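You operate a simulated robot arm through the tools that you are given. There is no shell and no other tool. Be economical: measure what you need, move in short steps, check, and stop when the job is done.

You are at the controls of a simulated robot arm. One attempt, no reset.

## Task
Put things in order on the counter in front of the canisters. At the end: the grey pad stands on top of the beige round rolling board; the dough mould with a pink grip stands where the blue scouring pad stood; the red bag clip from the counter in front of the canisters stands where the dough mould with a pink grip stood; the blue scouring pad stands where the grey pad stood; whatever was shut is shut again. Leave all else as you found it, and nothing knocked over.
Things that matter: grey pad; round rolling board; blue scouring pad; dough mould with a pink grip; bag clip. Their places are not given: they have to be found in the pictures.

The check looks at the end state, three seconds after you hand in, the way a careful person would. Anything else that was tipped, shoved, dropped, spilled or broken makes it a failure.

## Robot
A 6-joint arm with a two-finger parallel gripper, fixed in place. Base frame: the origin is at the foot of the arm, x ahead of it, y to its left, z up; the work surface is at about z = 0. Readings come in mm, rad, newtons and seconds.
With the tool pointing down near the work surface it reaches from about 180 to 460 mm from the base axis. Its first joint turns from -1.222 to 1.222 rad. Payload 1.9 kg.
The tool frame sits at the grasp point between the pads (the TCP): z along the fingers, y along the line on which they close. The tips reach 23 mm beyond it. The gripper opens to 94 mm. The fingers are 38 mm wide and 10 mm thick; the gripper's body (54 by 96 mm) begins 39 mm behind the TCP.
Orientation is told as [roll, pitch, yaw] about the base's x, y, z axes, in that order, counted from this pose: with the fingers straight down and closing along the base's y, the tool's x points along the base's -x, its y along +y and its z along -z.

## Interface
- The arm moves only by the tool step_arm. Its argument "series" is a list of rows, each an object of numbers (a shift or turn left out is 0, a gripper value left out holds the last): "dx", "dy", "dz": the shift along the base's x, y, z in mm; "wx", "wy", "wz": the turn, a rotation vector about the base's x, y, z in rad. In form: [{"dx": .., "dy": .., "dz": .., "wx": .., "wy": .., "wz": ..}, ...]. A call has 1 to 10 rows; each row is the pose to reach, as a shift and turn from the pose commanded when the call began. "grip" is the opening in per cent of the stroke, from 0 (shut) to 100 (fully open), set as the call begins (left out, the last holds). A row lasts 0.2 s, in which the tool goes at most 50 mm and 0.15 rad; a call with a longer step from one row to the next is refused whole, and so is a gripper value outside its range. A pose out of reach is approached as far as the arm can. The call stops where the force on the tool passes 40 N (or 10 N more than at its start, if that is more) or the arm is blocked; 0.2 s more then pass. Each finger travels about 108 mm/s and halts on what it meets, pressing with about 44 N; the grip force reading is that of the motor and also rises with nothing between the fingers. The clock runs only during rows and for 0.2 s after the last one: add rows that repeat a pose to give the fingers time. The reply holds the time, the measured pose of the TCP, the force on the tool along the base axes, the opening and the grip force, in the units named above and with some noise.
- Cameras (640 x 400 px; columns grow to the right, rows downward): "scene" is fixed at [52.8, 291.3, 415.3]; the picture's right is [-0.88, -0.47, 0.00], its down [-0.30, 0.55, -0.78] and it looks along [0.37, -0.68, -0.63] (base axes); focal length 214 px, centre (320, 200). "wrist" rides on the gripper at [-39, 0, -44] in the tool frame; the picture's right is [0.00, -1.00, 0.00], its down [0.97, 0.00, -0.24] and it looks along [0.24, 0.00, 0.97] (tool axes); focal length 218 px, centre (320, 200).
- snapshot(camera): a new picture of that camera. No time passes.
- probe_pixels(camera, pixels): there is no depth. For up to 12 entries [column, row, z] of the newest picture of that camera ("zoom" is the newest enlarged one), the place [x, y] in the base frame at which the ray of that pixel passes the height z, good to about 3 mm, but the place of the scene camera against the robot may be out by one fixed shift of up to 25 mm in any direction. No time passes.
- inspect(camera, box): a new picture of the part [left, top, right, bottom] of that camera's present view, enlarged. No time passes.
- finish_job(): hands the job in; it is judged then, once.

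Work in short steps. Measure before you move; look again where a grasp or a placing could have gone wrong, and mend it. You have 80 turns and 46 pictures in all, those below and enlarged ones among them. Open the gripper and draw the arm clear of the work before you hand the job in, unless the task says otherwise; then end with one line.

The tools are called after "Emit:" as a command line: name --argument value ..., lists and objects as JSON in quotes. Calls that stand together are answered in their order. step_arm: Moves the arm, as the interface text tells. Its arguments: {"type":"object","properties":{"series":{"type":"array","items":{"type":"object","properties":{"dx":{"type":"number"},"dy":{"type":"number"},"dz":{"type":"number"},"wx":{"type":"number"},"wy":{"type":"number"},"wz":{"type":"number"}}}},"grip":{"type":"number"}},"required":["series"]} The other tools are called the same way: snapshot (camera) takes a picture; probe_pixels (camera, pixels) gives the place at which the rays of pixels pass given heights; inspect (camera, box) takes an enlarged picture of a part of a camera's view; finish_job () hands the job in.

At the start:

```text
time_s: 0.0
tcp_pos: [271.3, 24.4, 378.6]
orientation: [0.001, -0.001, -0.001]
ft_force: [-0.2, -0.1, 0.2]
finger_gap: 93.8
grip_force: 0.1
```

scene: 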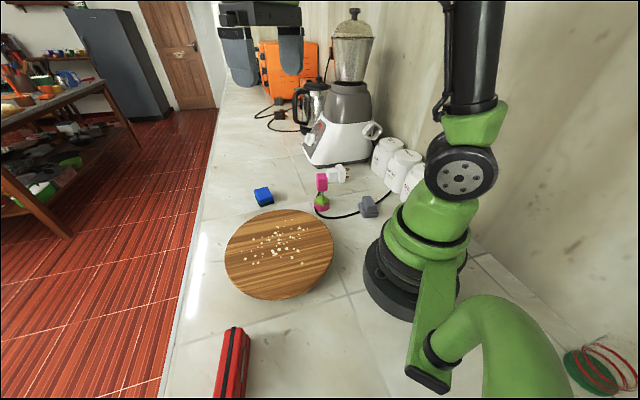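
wrist: 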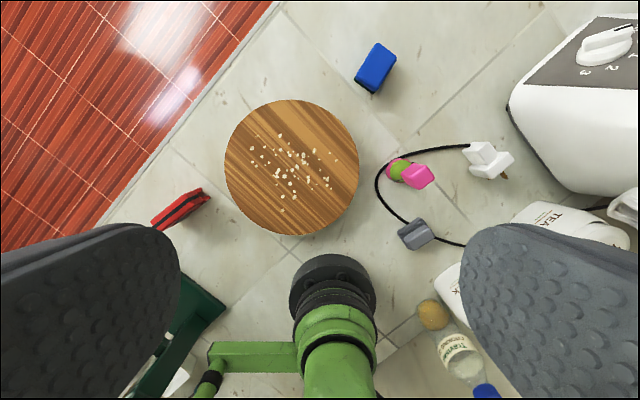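

The wrist view shows the board near (292,167), the blue pad near (376,67), the mould near (410,172), a grey block near (415,234) and a red object near (180,208). I'll enlarge both views to identify them.

Emit:
inspect --camera "wrist" --box '[340, 30, 540, 260]'

Emit:
inspect --camera "scene" --box '[200, 150, 440, 300]'

Emit:
inspect --camera "wrist" --box '[120, 80, 370, 260]'

```text
1.74 times, centred on (440, 145) of wrist
```

zoom: 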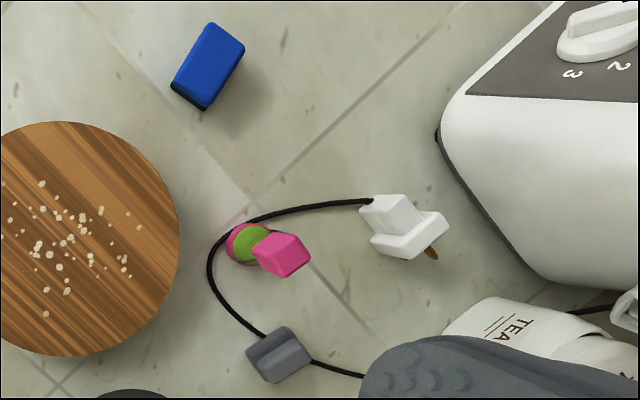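

```text
2.67 times, centred on (320, 225) of scene
```

zoom: 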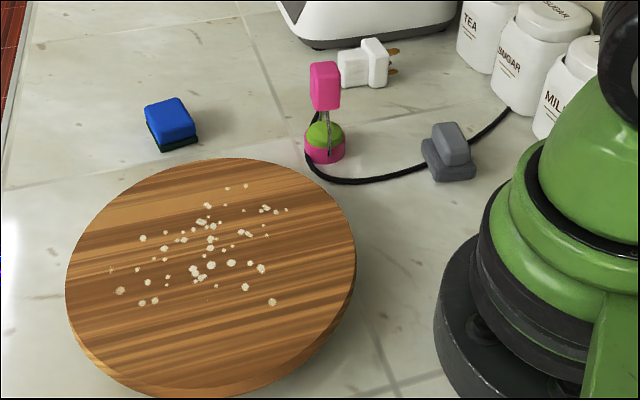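

```text
2.22 times, centred on (245, 170) of wrist
```

zoom: 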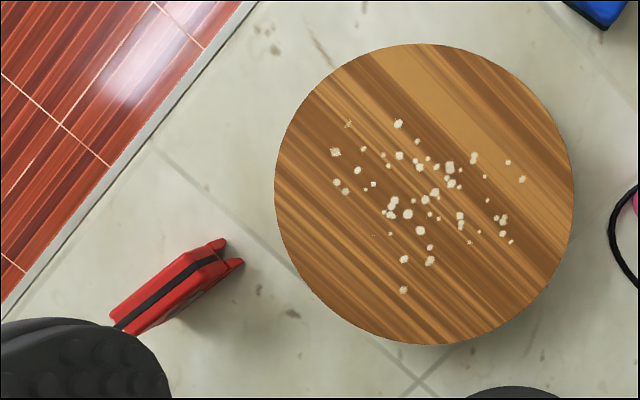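

The grey pad is a block with a ridge on top, lying by the cable, and the red clip stands on edge at the left. I'll measure them all in a wrist picture.

Emit:
snapshot --camera "wrist"

Emit:
probe_pixels --camera "wrist" --pixels '[[292, 167, 20], [376, 67, 20], [371, 90, 0], [399, 170, 0], [418, 176, 60], [402, 236, 0], [415, 233, 20], [155, 225, 0], [207, 193, 30], [210, 203, 0], [181, 206, 30], [225, 167, 20]]'

Emit:
inspect --camera "scene" --box '[160, 280, 320, 400]'

Emit:
probe_pixels --camera "scene" --pixels '[[279, 254, 20], [263, 202, 0], [321, 208, 0], [321, 175, 60], [370, 215, 0], [234, 328, 30], [225, 400, 30], [321, 175, 80], [250, 340, 0]]'

```text
40 pictures are left
```

wrist: 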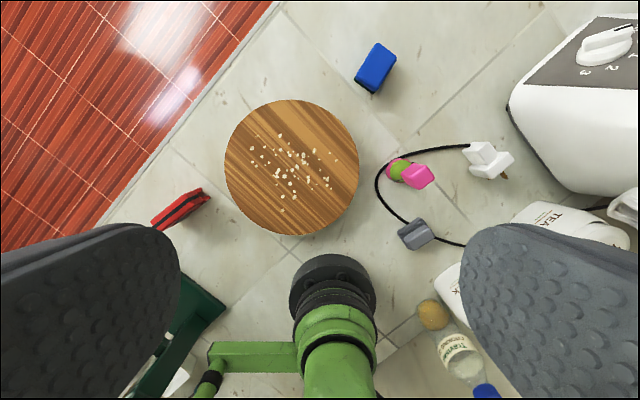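

```text
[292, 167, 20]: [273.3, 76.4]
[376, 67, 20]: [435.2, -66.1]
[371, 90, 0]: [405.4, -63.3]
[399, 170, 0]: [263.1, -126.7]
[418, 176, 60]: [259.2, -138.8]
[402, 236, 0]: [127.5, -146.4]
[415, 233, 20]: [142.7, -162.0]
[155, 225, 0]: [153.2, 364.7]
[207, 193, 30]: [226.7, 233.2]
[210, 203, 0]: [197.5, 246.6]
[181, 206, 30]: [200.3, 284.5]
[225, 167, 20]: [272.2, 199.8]
```

```text
3.33 times, centred on (240, 340) of scene
```

zoom: 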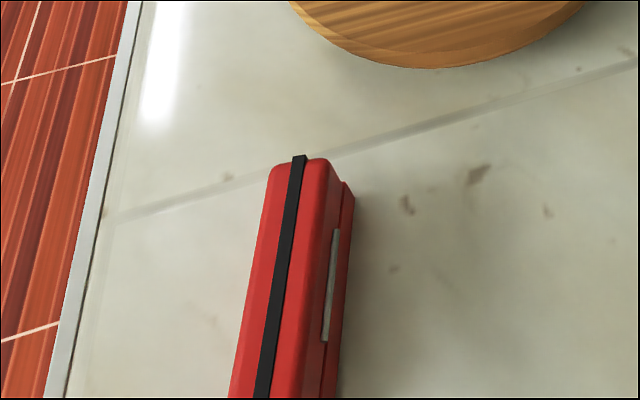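

```text
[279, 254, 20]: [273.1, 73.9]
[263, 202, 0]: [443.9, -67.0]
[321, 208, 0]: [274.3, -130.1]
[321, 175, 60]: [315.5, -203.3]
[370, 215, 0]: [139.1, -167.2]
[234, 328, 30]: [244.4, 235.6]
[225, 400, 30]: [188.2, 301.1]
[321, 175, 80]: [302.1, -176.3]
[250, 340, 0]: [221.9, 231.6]
```

The scene camera agrees with the wrist camera within about 10 mm. The board centre is about (273,75), blue (430,-65), mould (268,-129), grey (140,-160) and clip about (200,285). I'll fly over the grey pad for a close look.

Emit:
step_arm --series '[{"dx": -20, "dy": -30, "dz": -20}, {"dx": -45, "dy": -62, "dz": -40}, {"dx": -70, "dy": -94, "dz": -65}, {"dx": -92, "dy": -126, "dz": -90}, {"dx": -112, "dy": -155, "dz": -115}, {"dx": -121, "dy": -179, "dz": -135}, {"dx": -121, "dy": -179, "dz": -135}]'

Emit:
snapshot --camera "wrist"

```text
time_s: 1.6
tcp_pos: [149.4, -153.4, 242.8]
orientation: [0.002, 0.002, 0.001]
ft_force: [0.3, 0.2, -0.2]
finger_gap: 94.1
grip_force: 0.0
```

```text
38 pictures are left
```

wrist: 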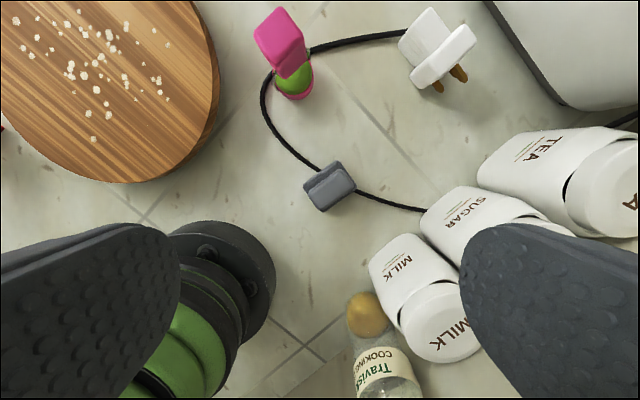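

The grey pad is at (329,186) next to the cable, with a ridge on top. I'll enlarge it and measure it against its neighbours.

Emit:
inspect --camera "wrist" --box '[270, 140, 390, 220]'

Emit:
probe_pixels --camera "wrist" --pixels '[[304, 186, 10], [322, 212, 10], [355, 184, 28], [341, 163, 28], [329, 186, 20], [304, 186, 0], [322, 212, 0], [386, 282, 0], [360, 300, 0], [370, 255, 0], [430, 350, 80], [300, 95, 0]]'

Emit:
inspect --camera "scene" --box '[300, 150, 420, 225]'

```text
5.00 times, centred on (330, 180) of wrist
```

zoom: 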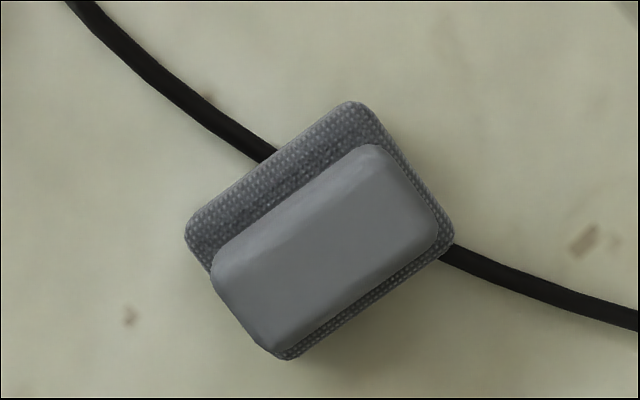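

```text
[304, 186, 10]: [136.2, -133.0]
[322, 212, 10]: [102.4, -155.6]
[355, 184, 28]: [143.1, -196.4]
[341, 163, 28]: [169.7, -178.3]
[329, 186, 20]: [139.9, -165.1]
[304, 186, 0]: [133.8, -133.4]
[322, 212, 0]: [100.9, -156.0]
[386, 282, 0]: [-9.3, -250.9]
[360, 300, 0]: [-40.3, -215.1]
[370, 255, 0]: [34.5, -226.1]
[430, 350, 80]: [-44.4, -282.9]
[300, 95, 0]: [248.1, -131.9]
```

```text
5.33 times, centred on (360, 188) of scene
```

zoom: 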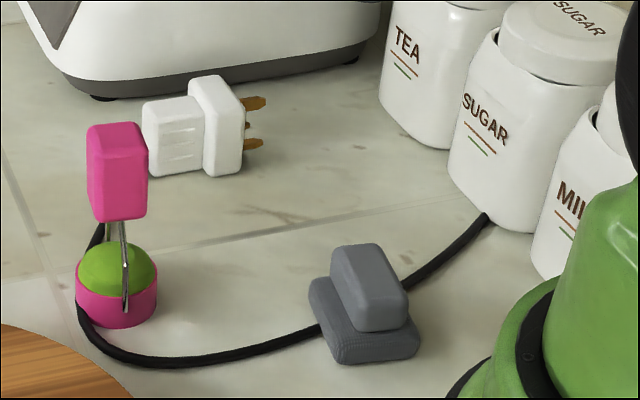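

The pad's long side runs at about -52° in base axes, so I'll turn the fingers by -0.93 rad to close across its 38 mm width. I'll also go down to about z=140 with a reduced opening, well clear of the milk canister.

Emit:
step_arm --series '[{"dx": -1, "dy": -1, "dz": -14, "wz": -0.133}, {"dx": -3, "dy": -3, "dz": -28, "wz": -0.266}, {"dx": -4, "dy": -4, "dz": -43, "wz": -0.4}, {"dx": -6, "dy": -6, "dz": -57, "wz": -0.532}, {"dx": -7, "dy": -7, "dz": -71, "wz": -0.665}, {"dx": -9, "dy": -9, "dz": -86, "wz": -0.8}, {"dx": -10, "dy": -10, "dz": -100, "wz": -0.93}, {"dx": -10, "dy": -10, "dz": -100, "wz": -0.93}]' --grip 60

Emit:
snapshot --camera "wrist"

```text
time_s: 3.4
tcp_pos: [141.0, -166.4, 143.7]
orientation: [0.0, 0.0, -0.932]
ft_force: [0.0, 0.2, -0.1]
finger_gap: 56.3
grip_force: 0.0
```

```text
35 pictures are left
```

wrist: 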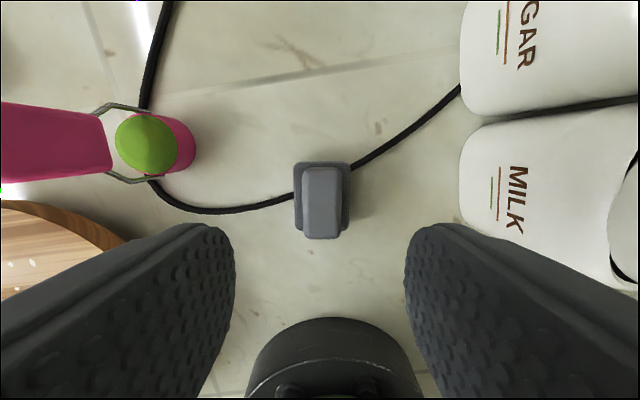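

The pad is square to the fingers at (322,202). I'll probe its edges and the milk canister's near edge.

Emit:
probe_pixels --camera "wrist" --pixels '[[295, 165, 10], [349, 165, 10], [295, 229, 10], [349, 227, 10], [305, 170, 30], [342, 170, 30], [304, 238, 30], [342, 238, 30], [322, 202, 20], [461, 205, 0], [461, 150, 0], [157, 165, 0]]'

Emit:
inspect --camera "wrist" --box '[270, 145, 380, 255]'

```text
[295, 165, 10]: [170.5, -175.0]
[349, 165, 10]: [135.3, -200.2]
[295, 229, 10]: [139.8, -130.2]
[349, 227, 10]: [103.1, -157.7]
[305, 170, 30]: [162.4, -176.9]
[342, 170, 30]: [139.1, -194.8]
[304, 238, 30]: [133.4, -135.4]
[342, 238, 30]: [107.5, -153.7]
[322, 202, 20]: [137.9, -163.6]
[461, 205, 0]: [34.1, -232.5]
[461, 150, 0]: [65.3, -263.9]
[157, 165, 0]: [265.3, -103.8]
```

```text
3.64 times, centred on (325, 200) of wrist
```

zoom: 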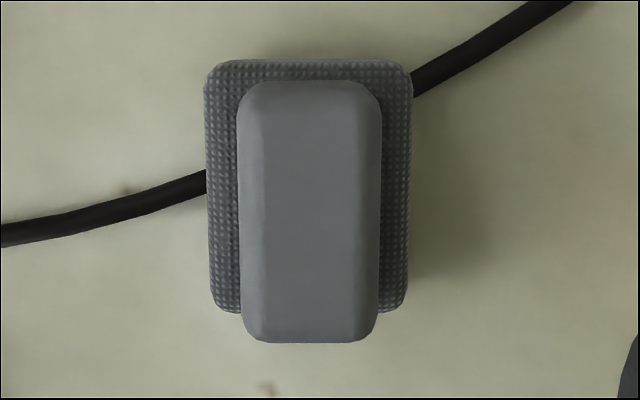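

The pad centre is (137,-165.5), with a base of about 43×54 and a handle about 29 wide and about 32 tall. I'll go down to z=38 over it with the fingers around the handle, then close.

Emit:
step_arm --series '[{"dx": -4, "dy": 1, "dz": -35}, {"dx": -4, "dy": 1, "dz": -70}, {"dx": -4, "dy": 1, "dz": -90}, {"dx": -4, "dy": 1, "dz": -105.5}, {"dx": -4, "dy": 1, "dz": -105.5}]'

Emit:
step_arm --series '[{"dz": 0}, {"dz": 0}, {"dz": 0}]' --grip 10

```text
time_s: 4.6
tcp_pos: [135.9, -162.0, 39.5]
orientation: [0.001, 0.0, -0.931]
ft_force: [0.7, 0.4, 0.5]
finger_gap: 56.3
grip_force: 0.0
```

```text
time_s: 5.4
tcp_pos: [135.4, -161.5, 39.8]
orientation: [0.003, 0.0, -0.931]
ft_force: [0.2, 0.8, -0.2]
finger_gap: 44.6
grip_force: 44.0
```

The gap is 44.6, so the fingers are on the pad's base near its top edge. I'll open a little, go 7 mm lower and regrip for a firmer hold.

Emit:
step_arm --series '[{"dz": 0}, {"dx": 1, "dy": -2, "dz": -3}, {"dx": 1, "dy": -2, "dz": -7}, {"dx": 1, "dy": -2, "dz": -7}]' --grip 60

Emit:
step_arm --series '[{"dz": 0}, {"dz": 0}, {"dz": 0}]' --grip 10

Emit:
step_arm --series '[{"dz": 10}, {"dz": 30}, {"dz": 60}, {"dz": 60}]'

Emit:
snapshot --camera "wrist"

```text
time_s: 6.4
tcp_pos: [137.8, -165.2, 33.7]
orientation: [0.001, 0.0, -0.932]
ft_force: [0.4, -0.2, -0.2]
finger_gap: 56.4
grip_force: 0.1
```

```text
time_s: 7.2
tcp_pos: [136.6, -165.8, 33.1]
orientation: [0.003, -0.001, -0.93]
ft_force: [-0.2, -0.6, -0.6]
finger_gap: 44.6
grip_force: 43.5
```

```text
time_s: 8.2
tcp_pos: [138.3, -165.7, 92.4]
orientation: [0.002, 0.0, -0.93]
ft_force: [-0.2, -0.2, -0.8]
finger_gap: 44.5
grip_force: 44.1
```

```text
33 pictures are left
```

wrist: 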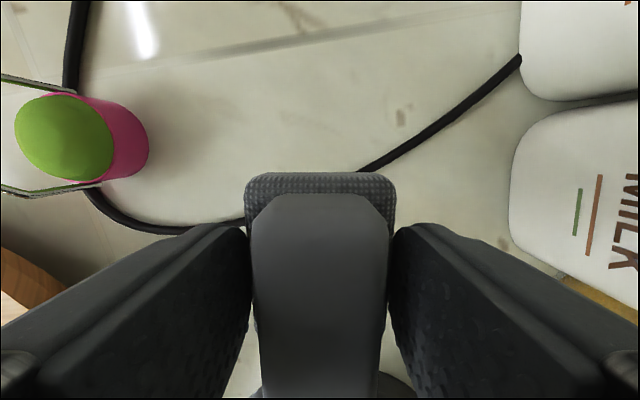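

The pad is held, with its underside about 33 mm below the TCP. I'll raise it, carry it over the board centre (273,75) and look down there.

Emit:
step_arm --series '[{"dz": 35}, {"dx": 8, "dy": 14, "dz": 70}, {"dx": 31, "dy": 54, "dz": 75}, {"dx": 52, "dy": 94, "dz": 75}, {"dx": 74, "dy": 134, "dz": 65}, {"dx": 96, "dy": 174, "dz": 45}, {"dx": 118, "dy": 212, "dz": 25}, {"dx": 135, "dy": 241, "dz": 5}, {"dx": 135, "dy": 241, "dz": -10}, {"dx": 135, "dy": 241, "dz": -10}]'

Emit:
inspect --camera "scene" --box '[200, 160, 360, 310]'

```text
time_s: 10.4
tcp_pos: [273.0, 73.0, 82.3]
orientation: [0.002, 0.001, -0.93]
ft_force: [0.6, -0.2, -1.1]
finger_gap: 44.6
grip_force: 43.9
```

```text
2.67 times, centred on (280, 235) of scene
```

zoom: 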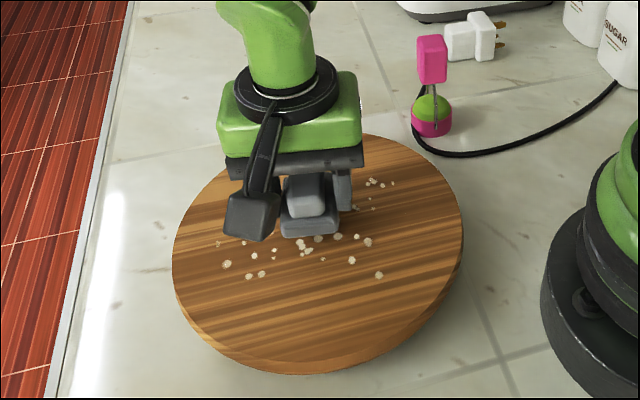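

The pad hovers over the board centre. I'll go down in small steps until the force shows contact.

Emit:
step_arm --series '[{"dz": -10}, {"dz": -18}, {"dz": -22}, {"dz": -24}, {"dz": -24}]'

Emit:
step_arm --series '[{"dz": -2}, {"dz": -3}, {"dz": -3}]'

Emit:
inspect --camera "scene" --box '[240, 200, 340, 270]'

```text
time_s: 10.9
tcp_pos: [272.2, 74.7, 73.1]
orientation: [0.002, -0.001, -0.932]
ft_force: [-4.4, -2.9, 17.4]
finger_gap: 44.4
grip_force: 44.1
stopped in row 2: the force on the tool passed its limit (the readings are from after the stop); the commanded pose is now the measured one
```

```text
time_s: 11.2
tcp_pos: [273.0, 74.1, 73.2]
orientation: [0.0, 0.0, -0.931]
ft_force: [-3.7, -1.4, 14.4]
finger_gap: 44.7
grip_force: 44.3
stopped in row 1: the force on the tool passed its limit (the readings are from after the stop); the commanded pose is now the measured one
```

```text
5.71 times, centred on (290, 235) of scene
```

zoom: 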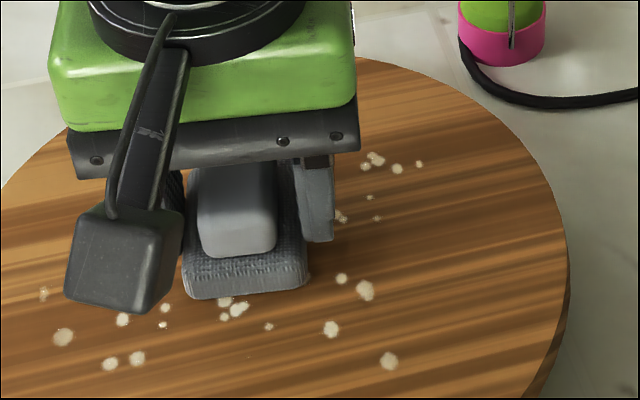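

Contact came at TCP z=73, so the board top is at about 40 mm and the pad sits flat near its centre. I'll open and rise.

Emit:
step_arm --series '[{"dz": 0}, {"dz": 0}, {"dz": 0}]' --grip 65

Emit:
step_arm --series '[{"dz": 20}, {"dz": 50}, {"dz": 90}, {"dz": 120}, {"dz": 120}]'

Emit:
snapshot --camera "wrist"

```text
time_s: 12.0
tcp_pos: [272.4, 74.6, 72.0]
orientation: [0.002, -0.002, -0.931]
ft_force: [0.5, 0.4, -0.1]
finger_gap: 61.0
grip_force: 0.0
```

```text
time_s: 13.2
tcp_pos: [273.7, 72.6, 192.0]
orientation: [0.002, 0.0, -0.933]
ft_force: [0.1, -0.4, 0.0]
finger_gap: 61.1
grip_force: 0.1
```

```text
30 pictures are left
```

wrist: 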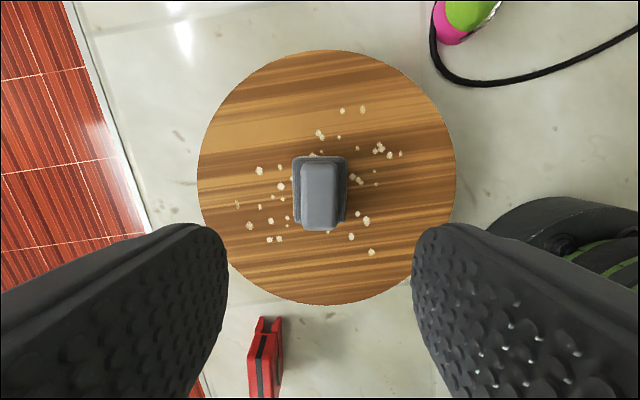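

The grey pad stands centred on the board. Next I'll go over the blue pad at about (420,-65) with yaw about -0.59 and look.

Emit:
step_arm --series '[{"dx": 25, "dy": -30, "dz": 0, "wz": 0.1}, {"dx": 50, "dy": -60, "dz": 0, "wz": 0.2}, {"dx": 75, "dy": -90, "dz": -5, "wz": 0.3}, {"dx": 100, "dy": -115, "dz": -15, "wz": 0.34}, {"dx": 130, "dy": -138, "dz": -30, "wz": 0.34}, {"dx": 137, "dy": -138, "dz": -42, "wz": 0.34}, {"dx": 137, "dy": -138, "dz": -42, "wz": 0.34}]'

Emit:
snapshot --camera "wrist"

```text
time_s: 14.8
tcp_pos: [409.9, -64.7, 149.9]
orientation: [0.002, 0.0, -0.592]
ft_force: [-0.2, 0.3, -0.1]
finger_gap: 61.1
grip_force: 0.0
```

```text
29 pictures are left
```

wrist: 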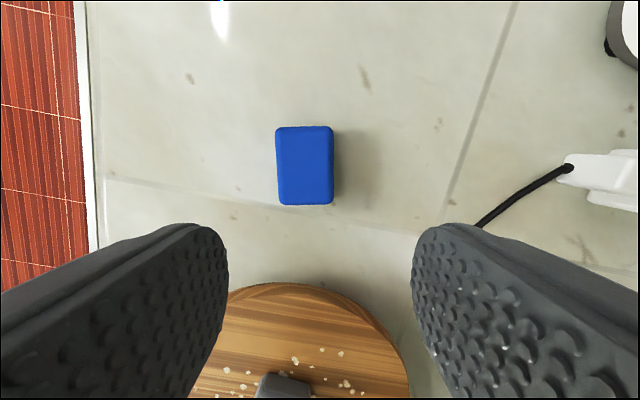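

The blue pad is at (305,166), square to the fingers within 2–3°. I'll probe its corners.

Emit:
probe_pixels --camera "wrist" --pixels '[[275, 128, 30], [333, 127, 30], [279, 205, 30], [333, 204, 30], [305, 166, 30], [305, 166, 40], [305, 166, 20]]'

Emit:
inspect --camera "wrist" --box '[255, 116, 355, 216]'

Emit:
inspect --camera "scene" --box '[240, 176, 290, 212]'

```text
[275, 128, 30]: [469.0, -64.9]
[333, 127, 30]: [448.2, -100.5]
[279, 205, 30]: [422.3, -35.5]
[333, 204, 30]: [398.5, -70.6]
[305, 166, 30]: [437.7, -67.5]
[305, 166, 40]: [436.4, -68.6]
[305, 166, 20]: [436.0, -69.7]
```

```text
4.00 times, centred on (305, 166) of wrist
```

zoom: 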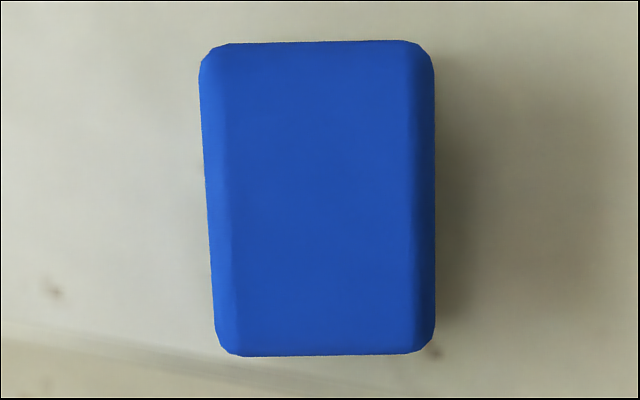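

```text
11.11 times, centred on (265, 194) of scene
```

zoom: 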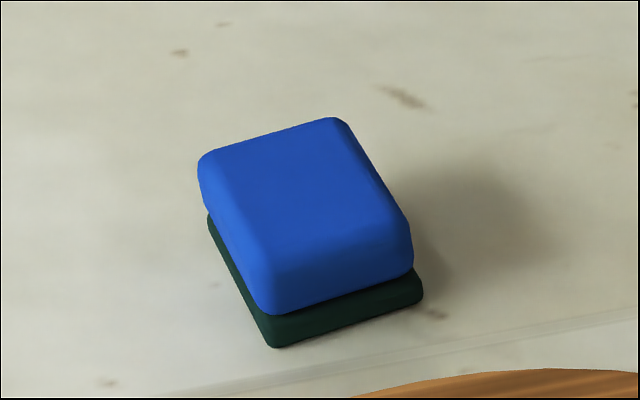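

The blue pad's centre is (434.5,-68), about 42×57 and about 30 tall. I'll move above it, go down to TCP z=31 and close.

Emit:
step_arm --series '[{"dx": 24.5, "dy": -3, "dz": -30}, {"dx": 24.5, "dy": -3, "dz": -70}, {"dx": 24.5, "dy": -3, "dz": -100}, {"dx": 24.5, "dy": -3, "dz": -119}, {"dx": 24.5, "dy": -3, "dz": -119}]'

Emit:
step_arm --series '[{"dz": 0}, {"dz": 0}, {"dz": 0}]' --grip 10

Emit:
step_arm --series '[{"dz": 10}, {"dz": 30}, {"dz": 60}, {"dz": 60}]'

Emit:
snapshot --camera "wrist"

```text
time_s: 16.0
tcp_pos: [433.0, -65.3, 28.7]
orientation: [0.003, -0.002, -0.592]
ft_force: [-0.4, 0.1, -0.6]
finger_gap: 61.0
grip_force: 0.0
```

```text
time_s: 16.8
tcp_pos: [432.7, -66.7, 30.8]
orientation: [0.001, 0.0, -0.592]
ft_force: [0.4, -0.2, 0.0]
finger_gap: 43.0
grip_force: 44.4
```

```text
time_s: 17.8
tcp_pos: [432.7, -66.2, 90.7]
orientation: [0.004, 0.001, -0.59]
ft_force: [0.2, 0.1, -0.1]
finger_gap: 42.9
grip_force: 43.7
```

```text
26 pictures are left
```

wrist: 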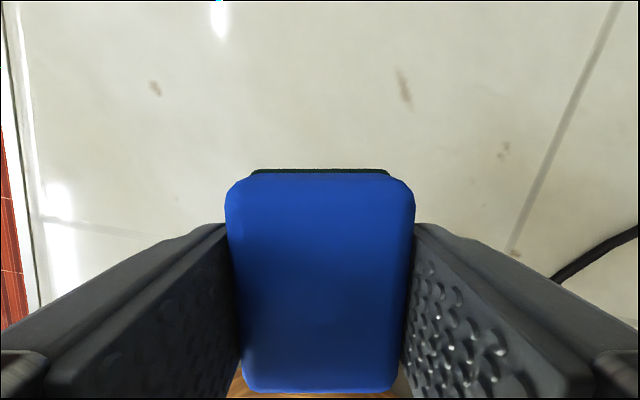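

The blue pad is held with its dark green layer included. I'll raise it above the mould and carry it to the grey pad's old place (137,-165.5) at yaw -0.93.

Emit:
step_arm --series '[{"dx": 0, "dy": 0, "dz": 45}, {"dx": -15, "dy": -5, "dz": 85}, {"dx": -57, "dy": -19, "dz": 95, "wz": -0.06}, {"dx": -102, "dy": -34, "dz": 95, "wz": -0.12}, {"dx": -147, "dy": -49, "dz": 95, "wz": -0.18}, {"dx": -192, "dy": -63, "dz": 95, "wz": -0.24}, {"dx": -237, "dy": -78, "dz": 90, "wz": -0.3}, {"dx": -277, "dy": -91, "dz": 75, "wz": -0.34}, {"dx": -296.5, "dy": -97.5, "dz": 50, "wz": -0.34}, {"dx": -296.5, "dy": -97.5, "dz": 20, "wz": -0.34}]'

Emit:
step_arm --series '[{"dz": 0}, {"dz": -30}, {"dz": -55}, {"dz": -55}]'

Emit:
snapshot --camera "wrist"

```text
time_s: 20.0
tcp_pos: [139.3, -164.4, 112.6]
orientation: [0.002, 0.0, -0.933]
ft_force: [0.3, -0.6, -0.6]
finger_gap: 42.9
grip_force: 44.2
```

```text
time_s: 21.0
tcp_pos: [140.6, -165.2, 57.9]
orientation: [0.002, -0.001, -0.932]
ft_force: [0.3, -0.1, -0.5]
finger_gap: 42.7
grip_force: 44.1
```

```text
25 pictures are left
```

wrist: 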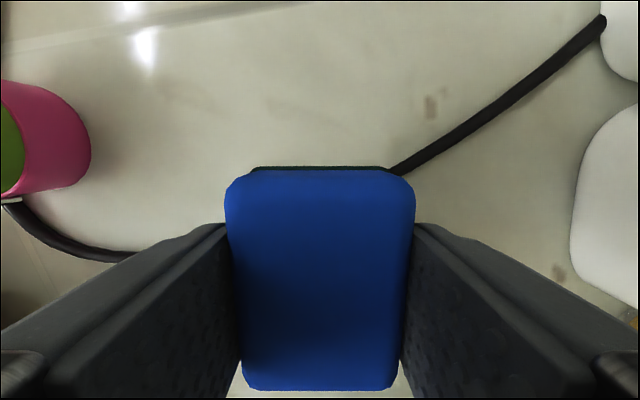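

The arm sits about 4 mm off in x. I'll correct that and lower the pad to where its bottom meets the counter, TCP z of about 31.

Emit:
step_arm --series '[{"dx": -4, "dy": 1, "dz": -10}, {"dx": -4, "dy": 1, "dz": -20}, {"dx": -4, "dy": 1, "dz": -24}, {"dx": -4, "dy": 1, "dz": -24}]'

Emit:
step_arm --series '[{"dz": -2}, {"dz": -2}]'

```text
time_s: 22.0
tcp_pos: [133.6, -162.4, 33.4]
orientation: [0.003, -0.001, -0.931]
ft_force: [0.7, -0.4, -0.2]
finger_gap: 43.1
grip_force: 43.6
```

```text
time_s: 22.6
tcp_pos: [132.9, -163.5, 30.9]
orientation: [0.001, -0.002, -0.932]
ft_force: [-0.4, 0.3, -1.5]
finger_gap: 42.9
grip_force: 43.6
```

I've seen no contact yet and I'm 3 mm short in x. I'll nudge back and lower gently.

Emit:
step_arm --series '[{"dx": 2.5, "dy": -0.5, "dz": 1}, {"dx": 2.5, "dy": -0.5, "dz": -1}, {"dx": 2.5, "dy": -0.5, "dz": -2}, {"dx": 2.5, "dy": -0.5, "dz": -2}]'

```text
time_s: 23.6
tcp_pos: [137.2, -163.6, 28.9]
orientation: [0.001, -0.004, -0.933]
ft_force: [-2.0, 0.5, 23.7]
finger_gap: 43.0
grip_force: 43.6
```

Contact at 24 N, so the pad is on the counter at (137,-164). I'll release, rise and check.

Emit:
step_arm --series '[{"dz": 0.5}, {"dz": 1}, {"dz": 1}]' --grip 62

Emit:
step_arm --series '[{"dz": 20}, {"dz": 50}, {"dz": 95}, {"dz": 115}, {"dz": 115}]'

Emit:
snapshot --camera "wrist"

```text
time_s: 24.4
tcp_pos: [134.9, -162.8, 30.2]
orientation: [0.002, 0.001, -0.932]
ft_force: [1.6, -0.1, 0.0]
finger_gap: 58.1
grip_force: 0.0
```

```text
time_s: 25.6
tcp_pos: [136.0, -165.2, 144.0]
orientation: [0.003, 0.001, -0.933]
ft_force: [0.2, -0.5, 0.1]
finger_gap: 58.1
grip_force: 0.0
```

```text
24 pictures are left
```

wrist: 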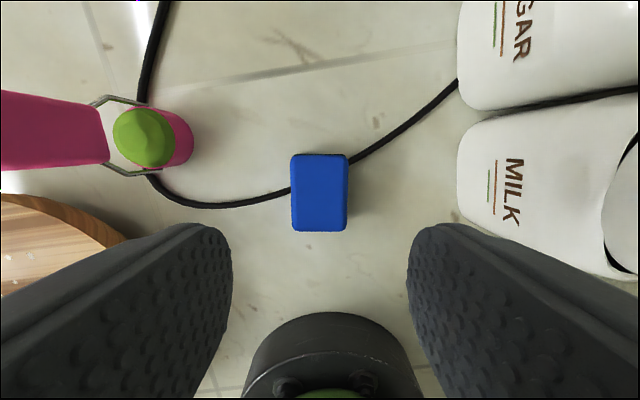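

The blue pad stands where the grey one was. Next I'll go above the mould at about (265,-130), high enough to clear its handle, and look down.

Emit:
step_arm --series '[{"dx": 0, "dy": 0, "dz": 45}, {"dx": 10, "dy": 2, "dz": 85}, {"dx": 50, "dy": 10, "dz": 95}, {"dx": 90, "dy": 22, "dz": 95}, {"dx": 129, "dy": 35, "dz": 95}, {"dx": 129, "dy": 35, "dz": 95}]' --grip 65

Emit:
snapshot --camera "wrist"

Emit:
inspect --camera "scene" --box '[290, 150, 370, 225]'

```text
time_s: 27.0
tcp_pos: [265.4, -128.4, 239.3]
orientation: [0.002, 0.001, -0.932]
ft_force: [-0.4, 0.0, -0.3]
finger_gap: 61.3
grip_force: 0.0
```

```text
23 pictures are left
```

wrist: 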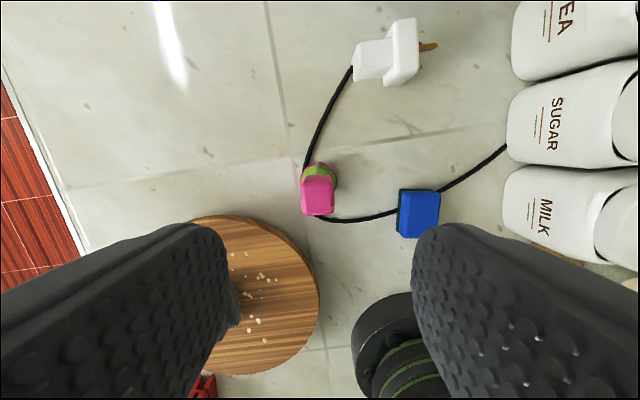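

```text
5.33 times, centred on (330, 188) of scene
```

zoom: 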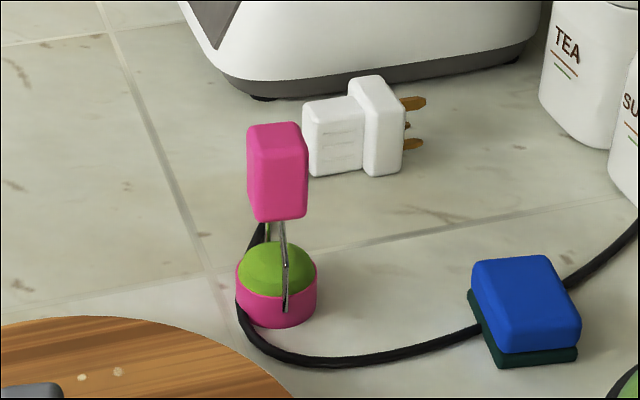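

The mould stands at about (318,185), with its handle nearly over its base. I'll probe to fix the handle's position and height, and enlarge it.

Emit:
inspect --camera "wrist" --box '[285, 150, 355, 225]'

Emit:
probe_pixels --camera "wrist" --pixels '[[318, 198, 120], [318, 198, 100], [319, 176, 0], [319, 176, 20], [303, 198, 120], [333, 198, 120], [318, 180, 120], [318, 215, 120]]'

Emit:
probe_pixels --camera "scene" --pixels '[[322, 175, 110], [322, 175, 120], [322, 175, 100], [322, 208, 0]]'

```text
5.33 times, centred on (320, 188) of wrist
```

zoom: 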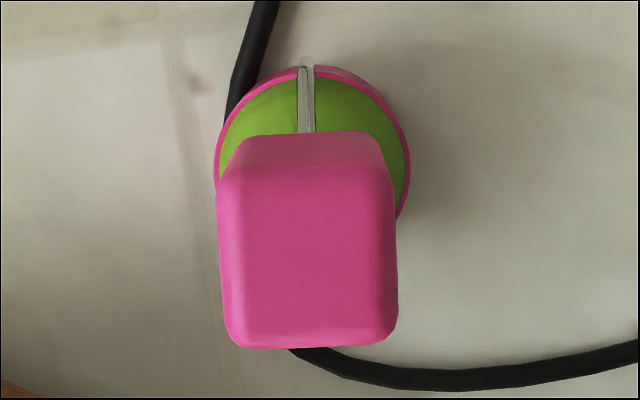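

```text
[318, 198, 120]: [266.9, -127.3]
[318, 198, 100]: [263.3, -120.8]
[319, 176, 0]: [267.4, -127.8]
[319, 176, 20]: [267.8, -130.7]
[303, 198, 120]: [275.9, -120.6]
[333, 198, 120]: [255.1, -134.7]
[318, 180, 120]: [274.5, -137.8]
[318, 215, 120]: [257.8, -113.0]
```

```text
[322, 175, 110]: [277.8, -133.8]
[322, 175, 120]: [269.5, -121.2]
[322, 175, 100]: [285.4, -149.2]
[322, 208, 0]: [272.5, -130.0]
```

The mould's centre is at about (267,-128), its top is at about 117 mm, and the handle is about 31 mm wide along the closing line. I'll go down to TCP z=95 and grip the handle.

Emit:
step_arm --series '[{"dx": 1.5, "dz": -40}, {"dx": 1.5, "dz": -80}, {"dx": 1.5, "dz": -110}, {"dx": 1.5, "dz": -135}, {"dx": 1.5, "dz": -145}, {"dx": 1.5, "dz": -145}]'

Emit:
inspect --camera "scene" --box '[270, 130, 390, 225]'

```text
time_s: 28.4
tcp_pos: [266.5, -130.6, 92.9]
orientation: [0.001, 0.0, -0.933]
ft_force: [0.6, 0.3, -0.1]
finger_gap: 61.1
grip_force: 0.1
```

```text
4.21 times, centred on (330, 178) of scene
```

zoom: 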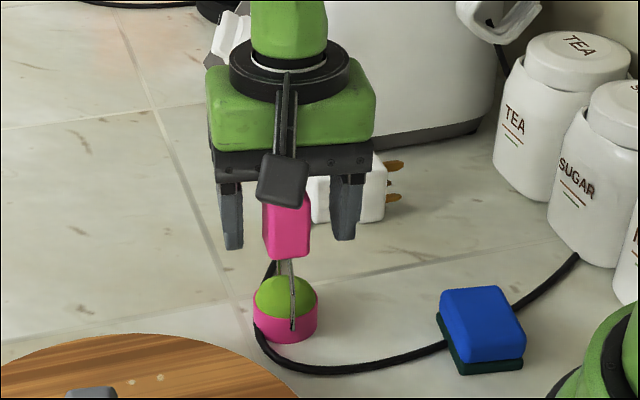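

The fingers straddle the handle. I'll close and lift straight up.

Emit:
step_arm --series '[{"dz": 0}, {"dz": 0}, {"dz": 0}]' --grip 10

Emit:
step_arm --series '[{"dz": 8}, {"dz": 30}, {"dz": 55}, {"dz": 55}]'

Emit:
inspect --camera "scene" --box '[270, 110, 390, 225]'

```text
time_s: 29.2
tcp_pos: [267.8, -129.4, 92.1]
orientation: [0.001, 0.0, -0.933]
ft_force: [0.7, -0.1, 0.1]
finger_gap: 27.6
grip_force: 43.8
```

```text
time_s: 30.2
tcp_pos: [267.2, -128.2, 149.8]
orientation: [-0.001, 0.0, -0.931]
ft_force: [-1.1, 0.3, -1.7]
finger_gap: 27.7
grip_force: 43.7
```

```text
3.48 times, centred on (330, 168) of scene
```

zoom: 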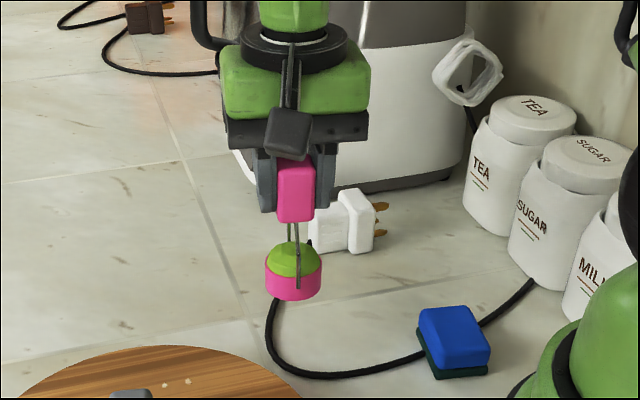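

The mould is held, with its bottom 93 mm below the TCP. I'll carry it to the blue pad's old place (434.5,-68).

Emit:
step_arm --series '[{"dx": 30, "dy": 11, "dz": 0}, {"dx": 70, "dy": 25, "dz": -5}, {"dx": 110, "dy": 40, "dz": -15}, {"dx": 145, "dy": 52, "dz": -25}, {"dx": 167.5, "dy": 60.5, "dz": -35}, {"dx": 167.5, "dy": 60.5, "dz": -35}]'

Emit:
step_arm --series '[{"dz": -10}, {"dz": -17}, {"dz": -17}]'

```text
time_s: 31.6
tcp_pos: [433.0, -65.8, 112.9]
orientation: [0.0, -0.002, -0.932]
ft_force: [0.3, -0.4, -1.8]
finger_gap: 27.7
grip_force: 44.3
```

```text
time_s: 32.4
tcp_pos: [433.8, -67.0, 96.9]
orientation: [0.002, 0.001, -0.932]
ft_force: [-0.6, -0.5, -1.4]
finger_gap: 27.9
grip_force: 43.6
```

It's at (434,-67) with about 4 mm to go. I'll lower it gently until contact.

Emit:
step_arm --series '[{"dx": 0.5, "dy": -0.5, "dz": -2}, {"dx": 0.5, "dy": -0.5, "dz": -3.5}, {"dx": 0.5, "dy": -0.5, "dz": -3.5}]'

Emit:
inspect --camera "scene" --box '[210, 110, 330, 215]'

```text
time_s: 33.2
tcp_pos: [433.2, -67.8, 93.8]
orientation: [0.002, 0.001, -0.931]
ft_force: [-0.5, 0.4, -0.9]
finger_gap: 27.9
grip_force: 44.0
```

```text
3.81 times, centred on (270, 162) of scene
```

zoom: 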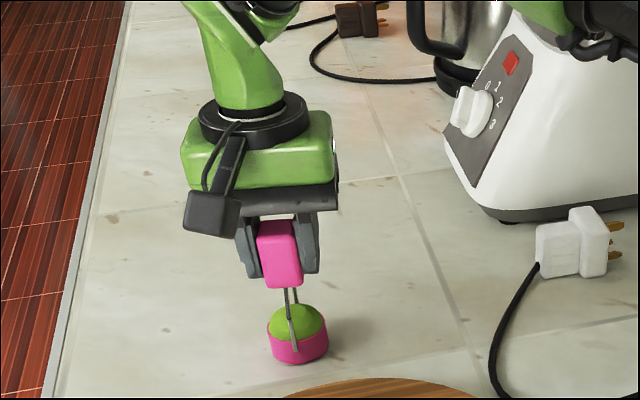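

There's no contact force yet, so I'll lower another 1–2 mm.

Emit:
step_arm --series '[{"dz": -1}, {"dz": -1.5}, {"dz": -1.5}]'

```text
time_s: 34.0
tcp_pos: [433.7, -68.4, 92.7]
orientation: [0.003, 0.0, -0.933]
ft_force: [0.1, -0.3, -1.6]
finger_gap: 27.6
grip_force: 44.0
```

Emit:
step_arm --series '[{"dz": -1}, {"dz": -1.5}, {"dz": -1.5}]'

```text
time_s: 34.8
tcp_pos: [434.4, -68.7, 91.8]
orientation: [0.002, -0.002, -0.93]
ft_force: [-1.3, 0.4, 5.5]
finger_gap: 27.6
grip_force: 43.7
```

Contact force is 5.5 N at (434,-68). I'll release gently and rise straight up.

Emit:
step_arm --series '[{"dz": 0}, {"dz": 0}, {"dz": 0}]' --grip 60

Emit:
step_arm --series '[{"dz": 20}, {"dz": 50}, {"dz": 80}, {"dz": 80}]'

Emit:
snapshot --camera "scene"

```text
time_s: 35.6
tcp_pos: [433.4, -68.6, 91.9]
orientation: [0.002, 0.0, -0.933]
ft_force: [0.5, 0.3, 0.3]
finger_gap: 56.2
grip_force: 0.0
```

```text
time_s: 36.6
tcp_pos: [432.6, -68.2, 172.1]
orientation: [0.002, 0.0, -0.932]
ft_force: [-0.4, 0.7, 0.4]
finger_gap: 56.7
grip_force: 0.0
```

```text
17 pictures are left
```

scene: 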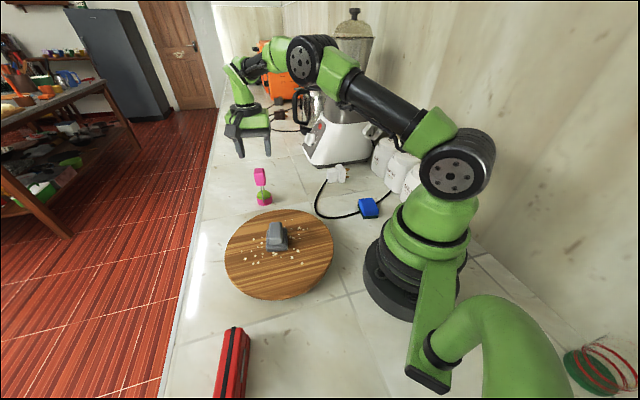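

The mould stands upright at the blue pad's old spot. Now I'll go over the red clip at about (195,280), staying high over the board.

Emit:
step_arm --series '[{"dx": -25, "dy": 35, "dz": 15}, {"dx": -51, "dy": 74, "dz": 30}, {"dx": -77, "dy": 112, "dz": 50}, {"dx": -103, "dy": 150, "dz": 60}, {"dx": -130, "dy": 190, "dz": 60}, {"dx": -157, "dy": 230, "dz": 60}, {"dx": -184, "dy": 270, "dz": 60}, {"dx": -211, "dy": 308, "dz": 60}, {"dx": -237, "dy": 345, "dz": 60}, {"dx": -237, "dy": 345, "dz": 60}]'

Emit:
snapshot --camera "wrist"

```text
refused: row 3 steps farther than a row can; nothing moved
```

```text
16 pictures are left
```

wrist: 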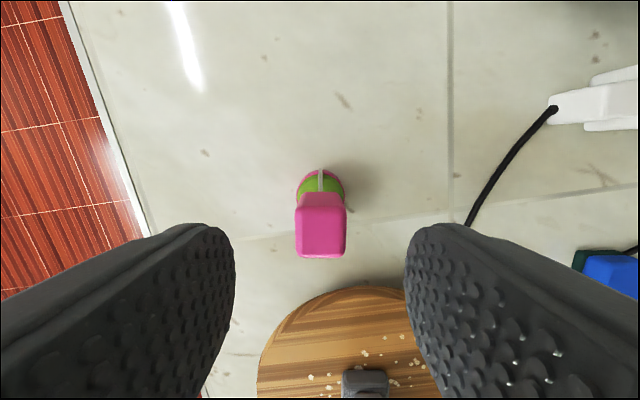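

The move was refused because a row stepped too far. I'll redo it with shorter rows.

Emit:
step_arm --series '[{"dx": -23, "dy": 33, "dz": 15}, {"dx": -46, "dy": 67, "dz": 30}, {"dx": -70, "dy": 103, "dz": 45}, {"dx": -96, "dy": 141, "dz": 55}, {"dx": -123, "dy": 180, "dz": 60}, {"dx": -150, "dy": 219, "dz": 60}, {"dx": -177, "dy": 258, "dz": 60}, {"dx": -204, "dy": 297, "dz": 60}, {"dx": -230, "dy": 335, "dz": 60}, {"dx": -237, "dy": 345, "dz": 60}]'

Emit:
snapshot --camera "wrist"

```text
time_s: 38.8
tcp_pos: [194.8, 278.6, 232.0]
orientation: [0.002, 0.0, -0.931]
ft_force: [0.0, -0.3, 0.1]
finger_gap: 56.2
grip_force: 0.1
```

```text
15 pictures are left
```

wrist: 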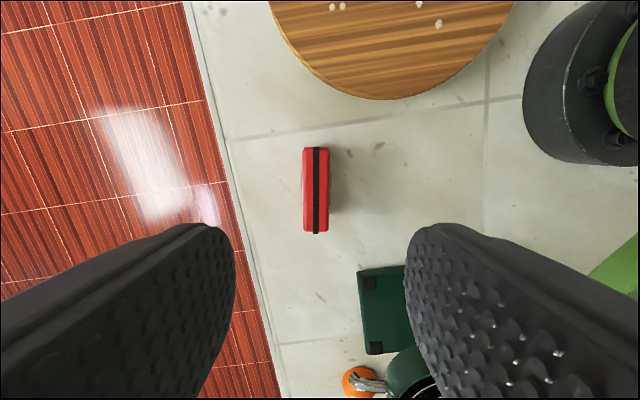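

The clip is at (316,190), aligned with the fingers, about 28 px wide and 86 px long. I'll enlarge it and probe.

Emit:
inspect --camera "wrist" --box '[270, 140, 370, 240]'

Emit:
probe_pixels --camera "wrist" --pixels '[[315, 148, 30], [317, 232, 30], [302, 190, 30], [330, 190, 30], [316, 190, 50], [316, 190, 0], [207, 100, 0], [245, 225, 0], [358, 270, 60], [315, 148, 50], [317, 232, 50]]'

Emit:
probe_pixels --camera "scene" --pixels '[[233, 327, 30], [233, 327, 40], [233, 327, 50], [246, 342, 0], [227, 328, 40], [241, 328, 40]]'

```text
4.00 times, centred on (320, 190) of wrist
```

zoom: 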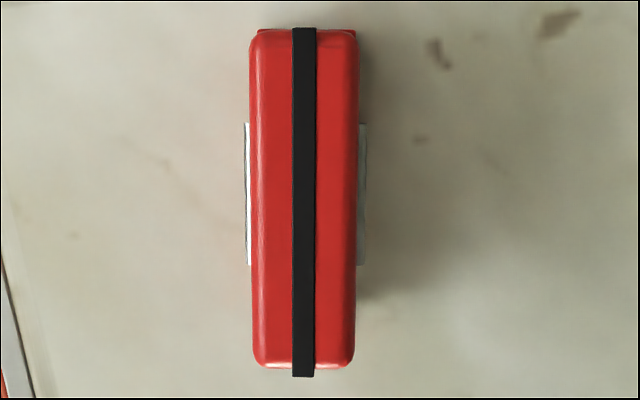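

```text
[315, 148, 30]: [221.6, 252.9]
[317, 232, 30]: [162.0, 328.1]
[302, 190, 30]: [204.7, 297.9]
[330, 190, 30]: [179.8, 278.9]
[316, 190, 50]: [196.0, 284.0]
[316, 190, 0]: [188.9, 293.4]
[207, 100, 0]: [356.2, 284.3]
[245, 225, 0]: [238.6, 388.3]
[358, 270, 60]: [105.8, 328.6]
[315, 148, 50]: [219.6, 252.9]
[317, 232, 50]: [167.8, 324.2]
```

```text
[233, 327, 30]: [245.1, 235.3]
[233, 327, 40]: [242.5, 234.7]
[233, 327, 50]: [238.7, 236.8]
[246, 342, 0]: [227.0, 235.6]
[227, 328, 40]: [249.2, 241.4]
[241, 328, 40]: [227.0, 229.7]
```

The red body may be the clip, but there is also something orange with metal near (360,380), and red wire at the scene's lower right. I'll check those before deciding.

Emit:
inspect --camera "wrist" --box '[320, 250, 440, 400]'

Emit:
inspect --camera "scene" --box '[540, 310, 640, 400]'

```text
2.67 times, centred on (380, 325) of wrist
```

zoom: 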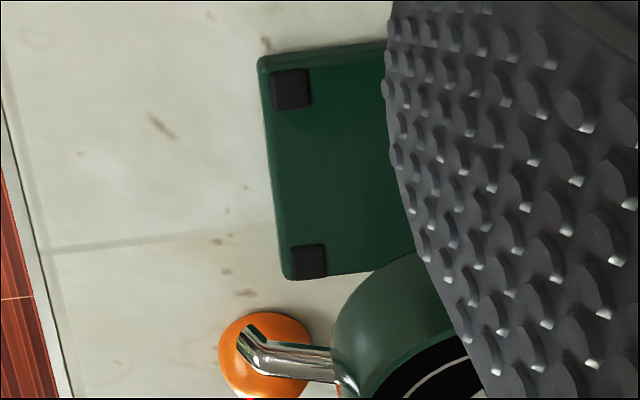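

```text
4.44 times, centred on (590, 355) of scene
```

zoom: 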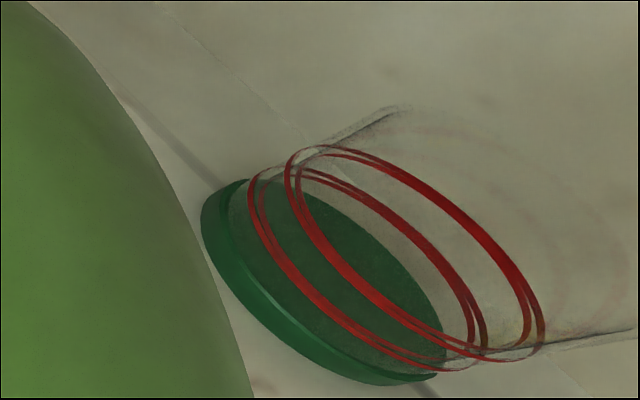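

Those are a jar and a grinder, so the red box-like piece is the bag clip. I'll move closer over it at about (192,290) to refine its height and position.

Emit:
step_arm --series '[{"dx": -1, "dy": 5, "dz": -40}, {"dx": -2, "dy": 10, "dz": -80}, {"dx": -2, "dy": 10, "dz": -112}, {"dx": -2, "dy": 10, "dz": -112}]'

Emit:
snapshot --camera "wrist"

```text
time_s: 39.8
tcp_pos: [196.2, 289.8, 119.1]
orientation: [0.003, 0.0, -0.933]
ft_force: [0.2, 1.1, -0.1]
finger_gap: 56.3
grip_force: 0.0
```

```text
11 pictures are left
```

wrist: 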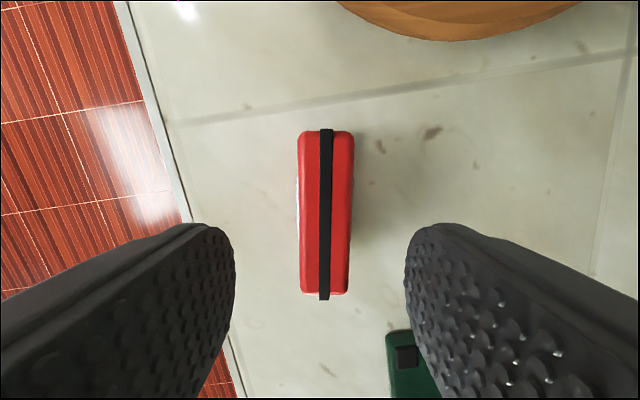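

The change in scale puts the clip's top at about 45 mm. I'll probe the edges at that height.

Emit:
probe_pixels --camera "wrist" --pixels '[[326, 131, 45], [325, 295, 45], [299, 210, 45], [352, 210, 45], [326, 131, 40], [325, 295, 40]]'

```text
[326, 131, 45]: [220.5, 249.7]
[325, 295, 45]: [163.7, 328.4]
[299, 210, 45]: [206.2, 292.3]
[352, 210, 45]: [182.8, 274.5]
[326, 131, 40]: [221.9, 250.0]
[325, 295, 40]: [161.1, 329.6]
```

The clip's centre is at about (192,289), about 95 long and 29 wide. I'll go down to TCP z=36 and close.

Emit:
step_arm --series '[{"dx": -3, "dy": 0, "dz": -35}, {"dx": -3, "dy": 0, "dz": -65}, {"dx": -3, "dy": 0, "dz": -82}, {"dx": -3, "dy": 0, "dz": -82}]'

Emit:
step_arm --series '[{"dz": 0}, {"dz": 0}, {"dz": 0}]' --grip 10

Emit:
step_arm --series '[{"dz": 10}, {"dz": 40}, {"dz": 80}, {"dz": 80}]'

Emit:
snapshot --camera "wrist"

```text
time_s: 40.8
tcp_pos: [193.4, 289.7, 36.7]
orientation: [0.002, -0.002, -0.932]
ft_force: [-0.3, -0.2, -0.8]
finger_gap: 56.2
grip_force: 0.1
```

```text
time_s: 41.6
tcp_pos: [192.5, 288.7, 38.6]
orientation: [0.002, 0.001, -0.931]
ft_force: [-0.3, 1.0, -0.6]
finger_gap: 27.1
grip_force: 44.2
```

```text
time_s: 42.6
tcp_pos: [193.3, 286.5, 119.5]
orientation: [0.0, -0.001, -0.933]
ft_force: [0.3, 0.5, -0.2]
finger_gap: 27.4
grip_force: 43.4
```

```text
10 pictures are left
```

wrist: 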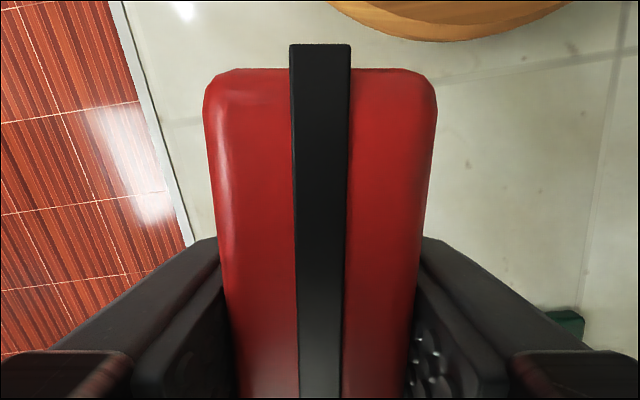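

The clip is held, with its bottom about 37.5 mm below the TCP. I'll check where the cable runs at the mould's old place to choose a turn that keeps the clip off it.

Emit:
inspect --camera "scene" --box '[290, 155, 400, 228]'

```text
5.48 times, centred on (345, 192) of scene
```

zoom: 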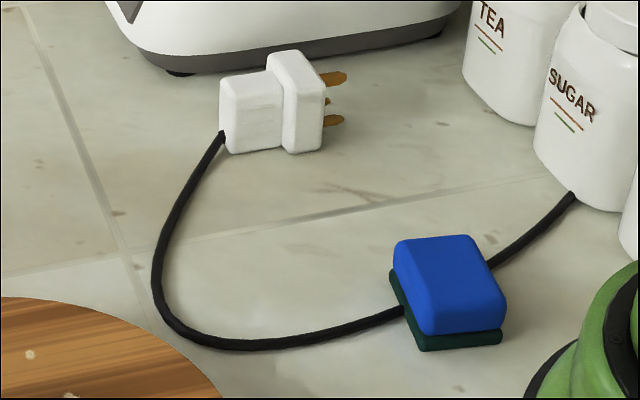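

I'll probe points along the cable at z=3, plus the old mould base spot for reference.

Emit:
probe_pixels --camera "zoom" --pixels '[[222, 135, 3], [185, 190, 3], [163, 240, 3], [153, 275, 3], [158, 300, 3], [175, 325, 3], [205, 342, 3], [240, 348, 3], [300, 341, 3], [350, 328, 3], [402, 310, 3], [228, 152, 0]]'

```text
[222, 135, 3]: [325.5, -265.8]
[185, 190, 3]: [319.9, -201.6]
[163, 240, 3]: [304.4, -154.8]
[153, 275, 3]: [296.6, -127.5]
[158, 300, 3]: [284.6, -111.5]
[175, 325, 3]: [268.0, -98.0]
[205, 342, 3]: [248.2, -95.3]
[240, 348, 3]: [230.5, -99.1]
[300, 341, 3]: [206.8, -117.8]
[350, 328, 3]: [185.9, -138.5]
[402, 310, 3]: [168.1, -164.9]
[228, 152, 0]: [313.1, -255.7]
```

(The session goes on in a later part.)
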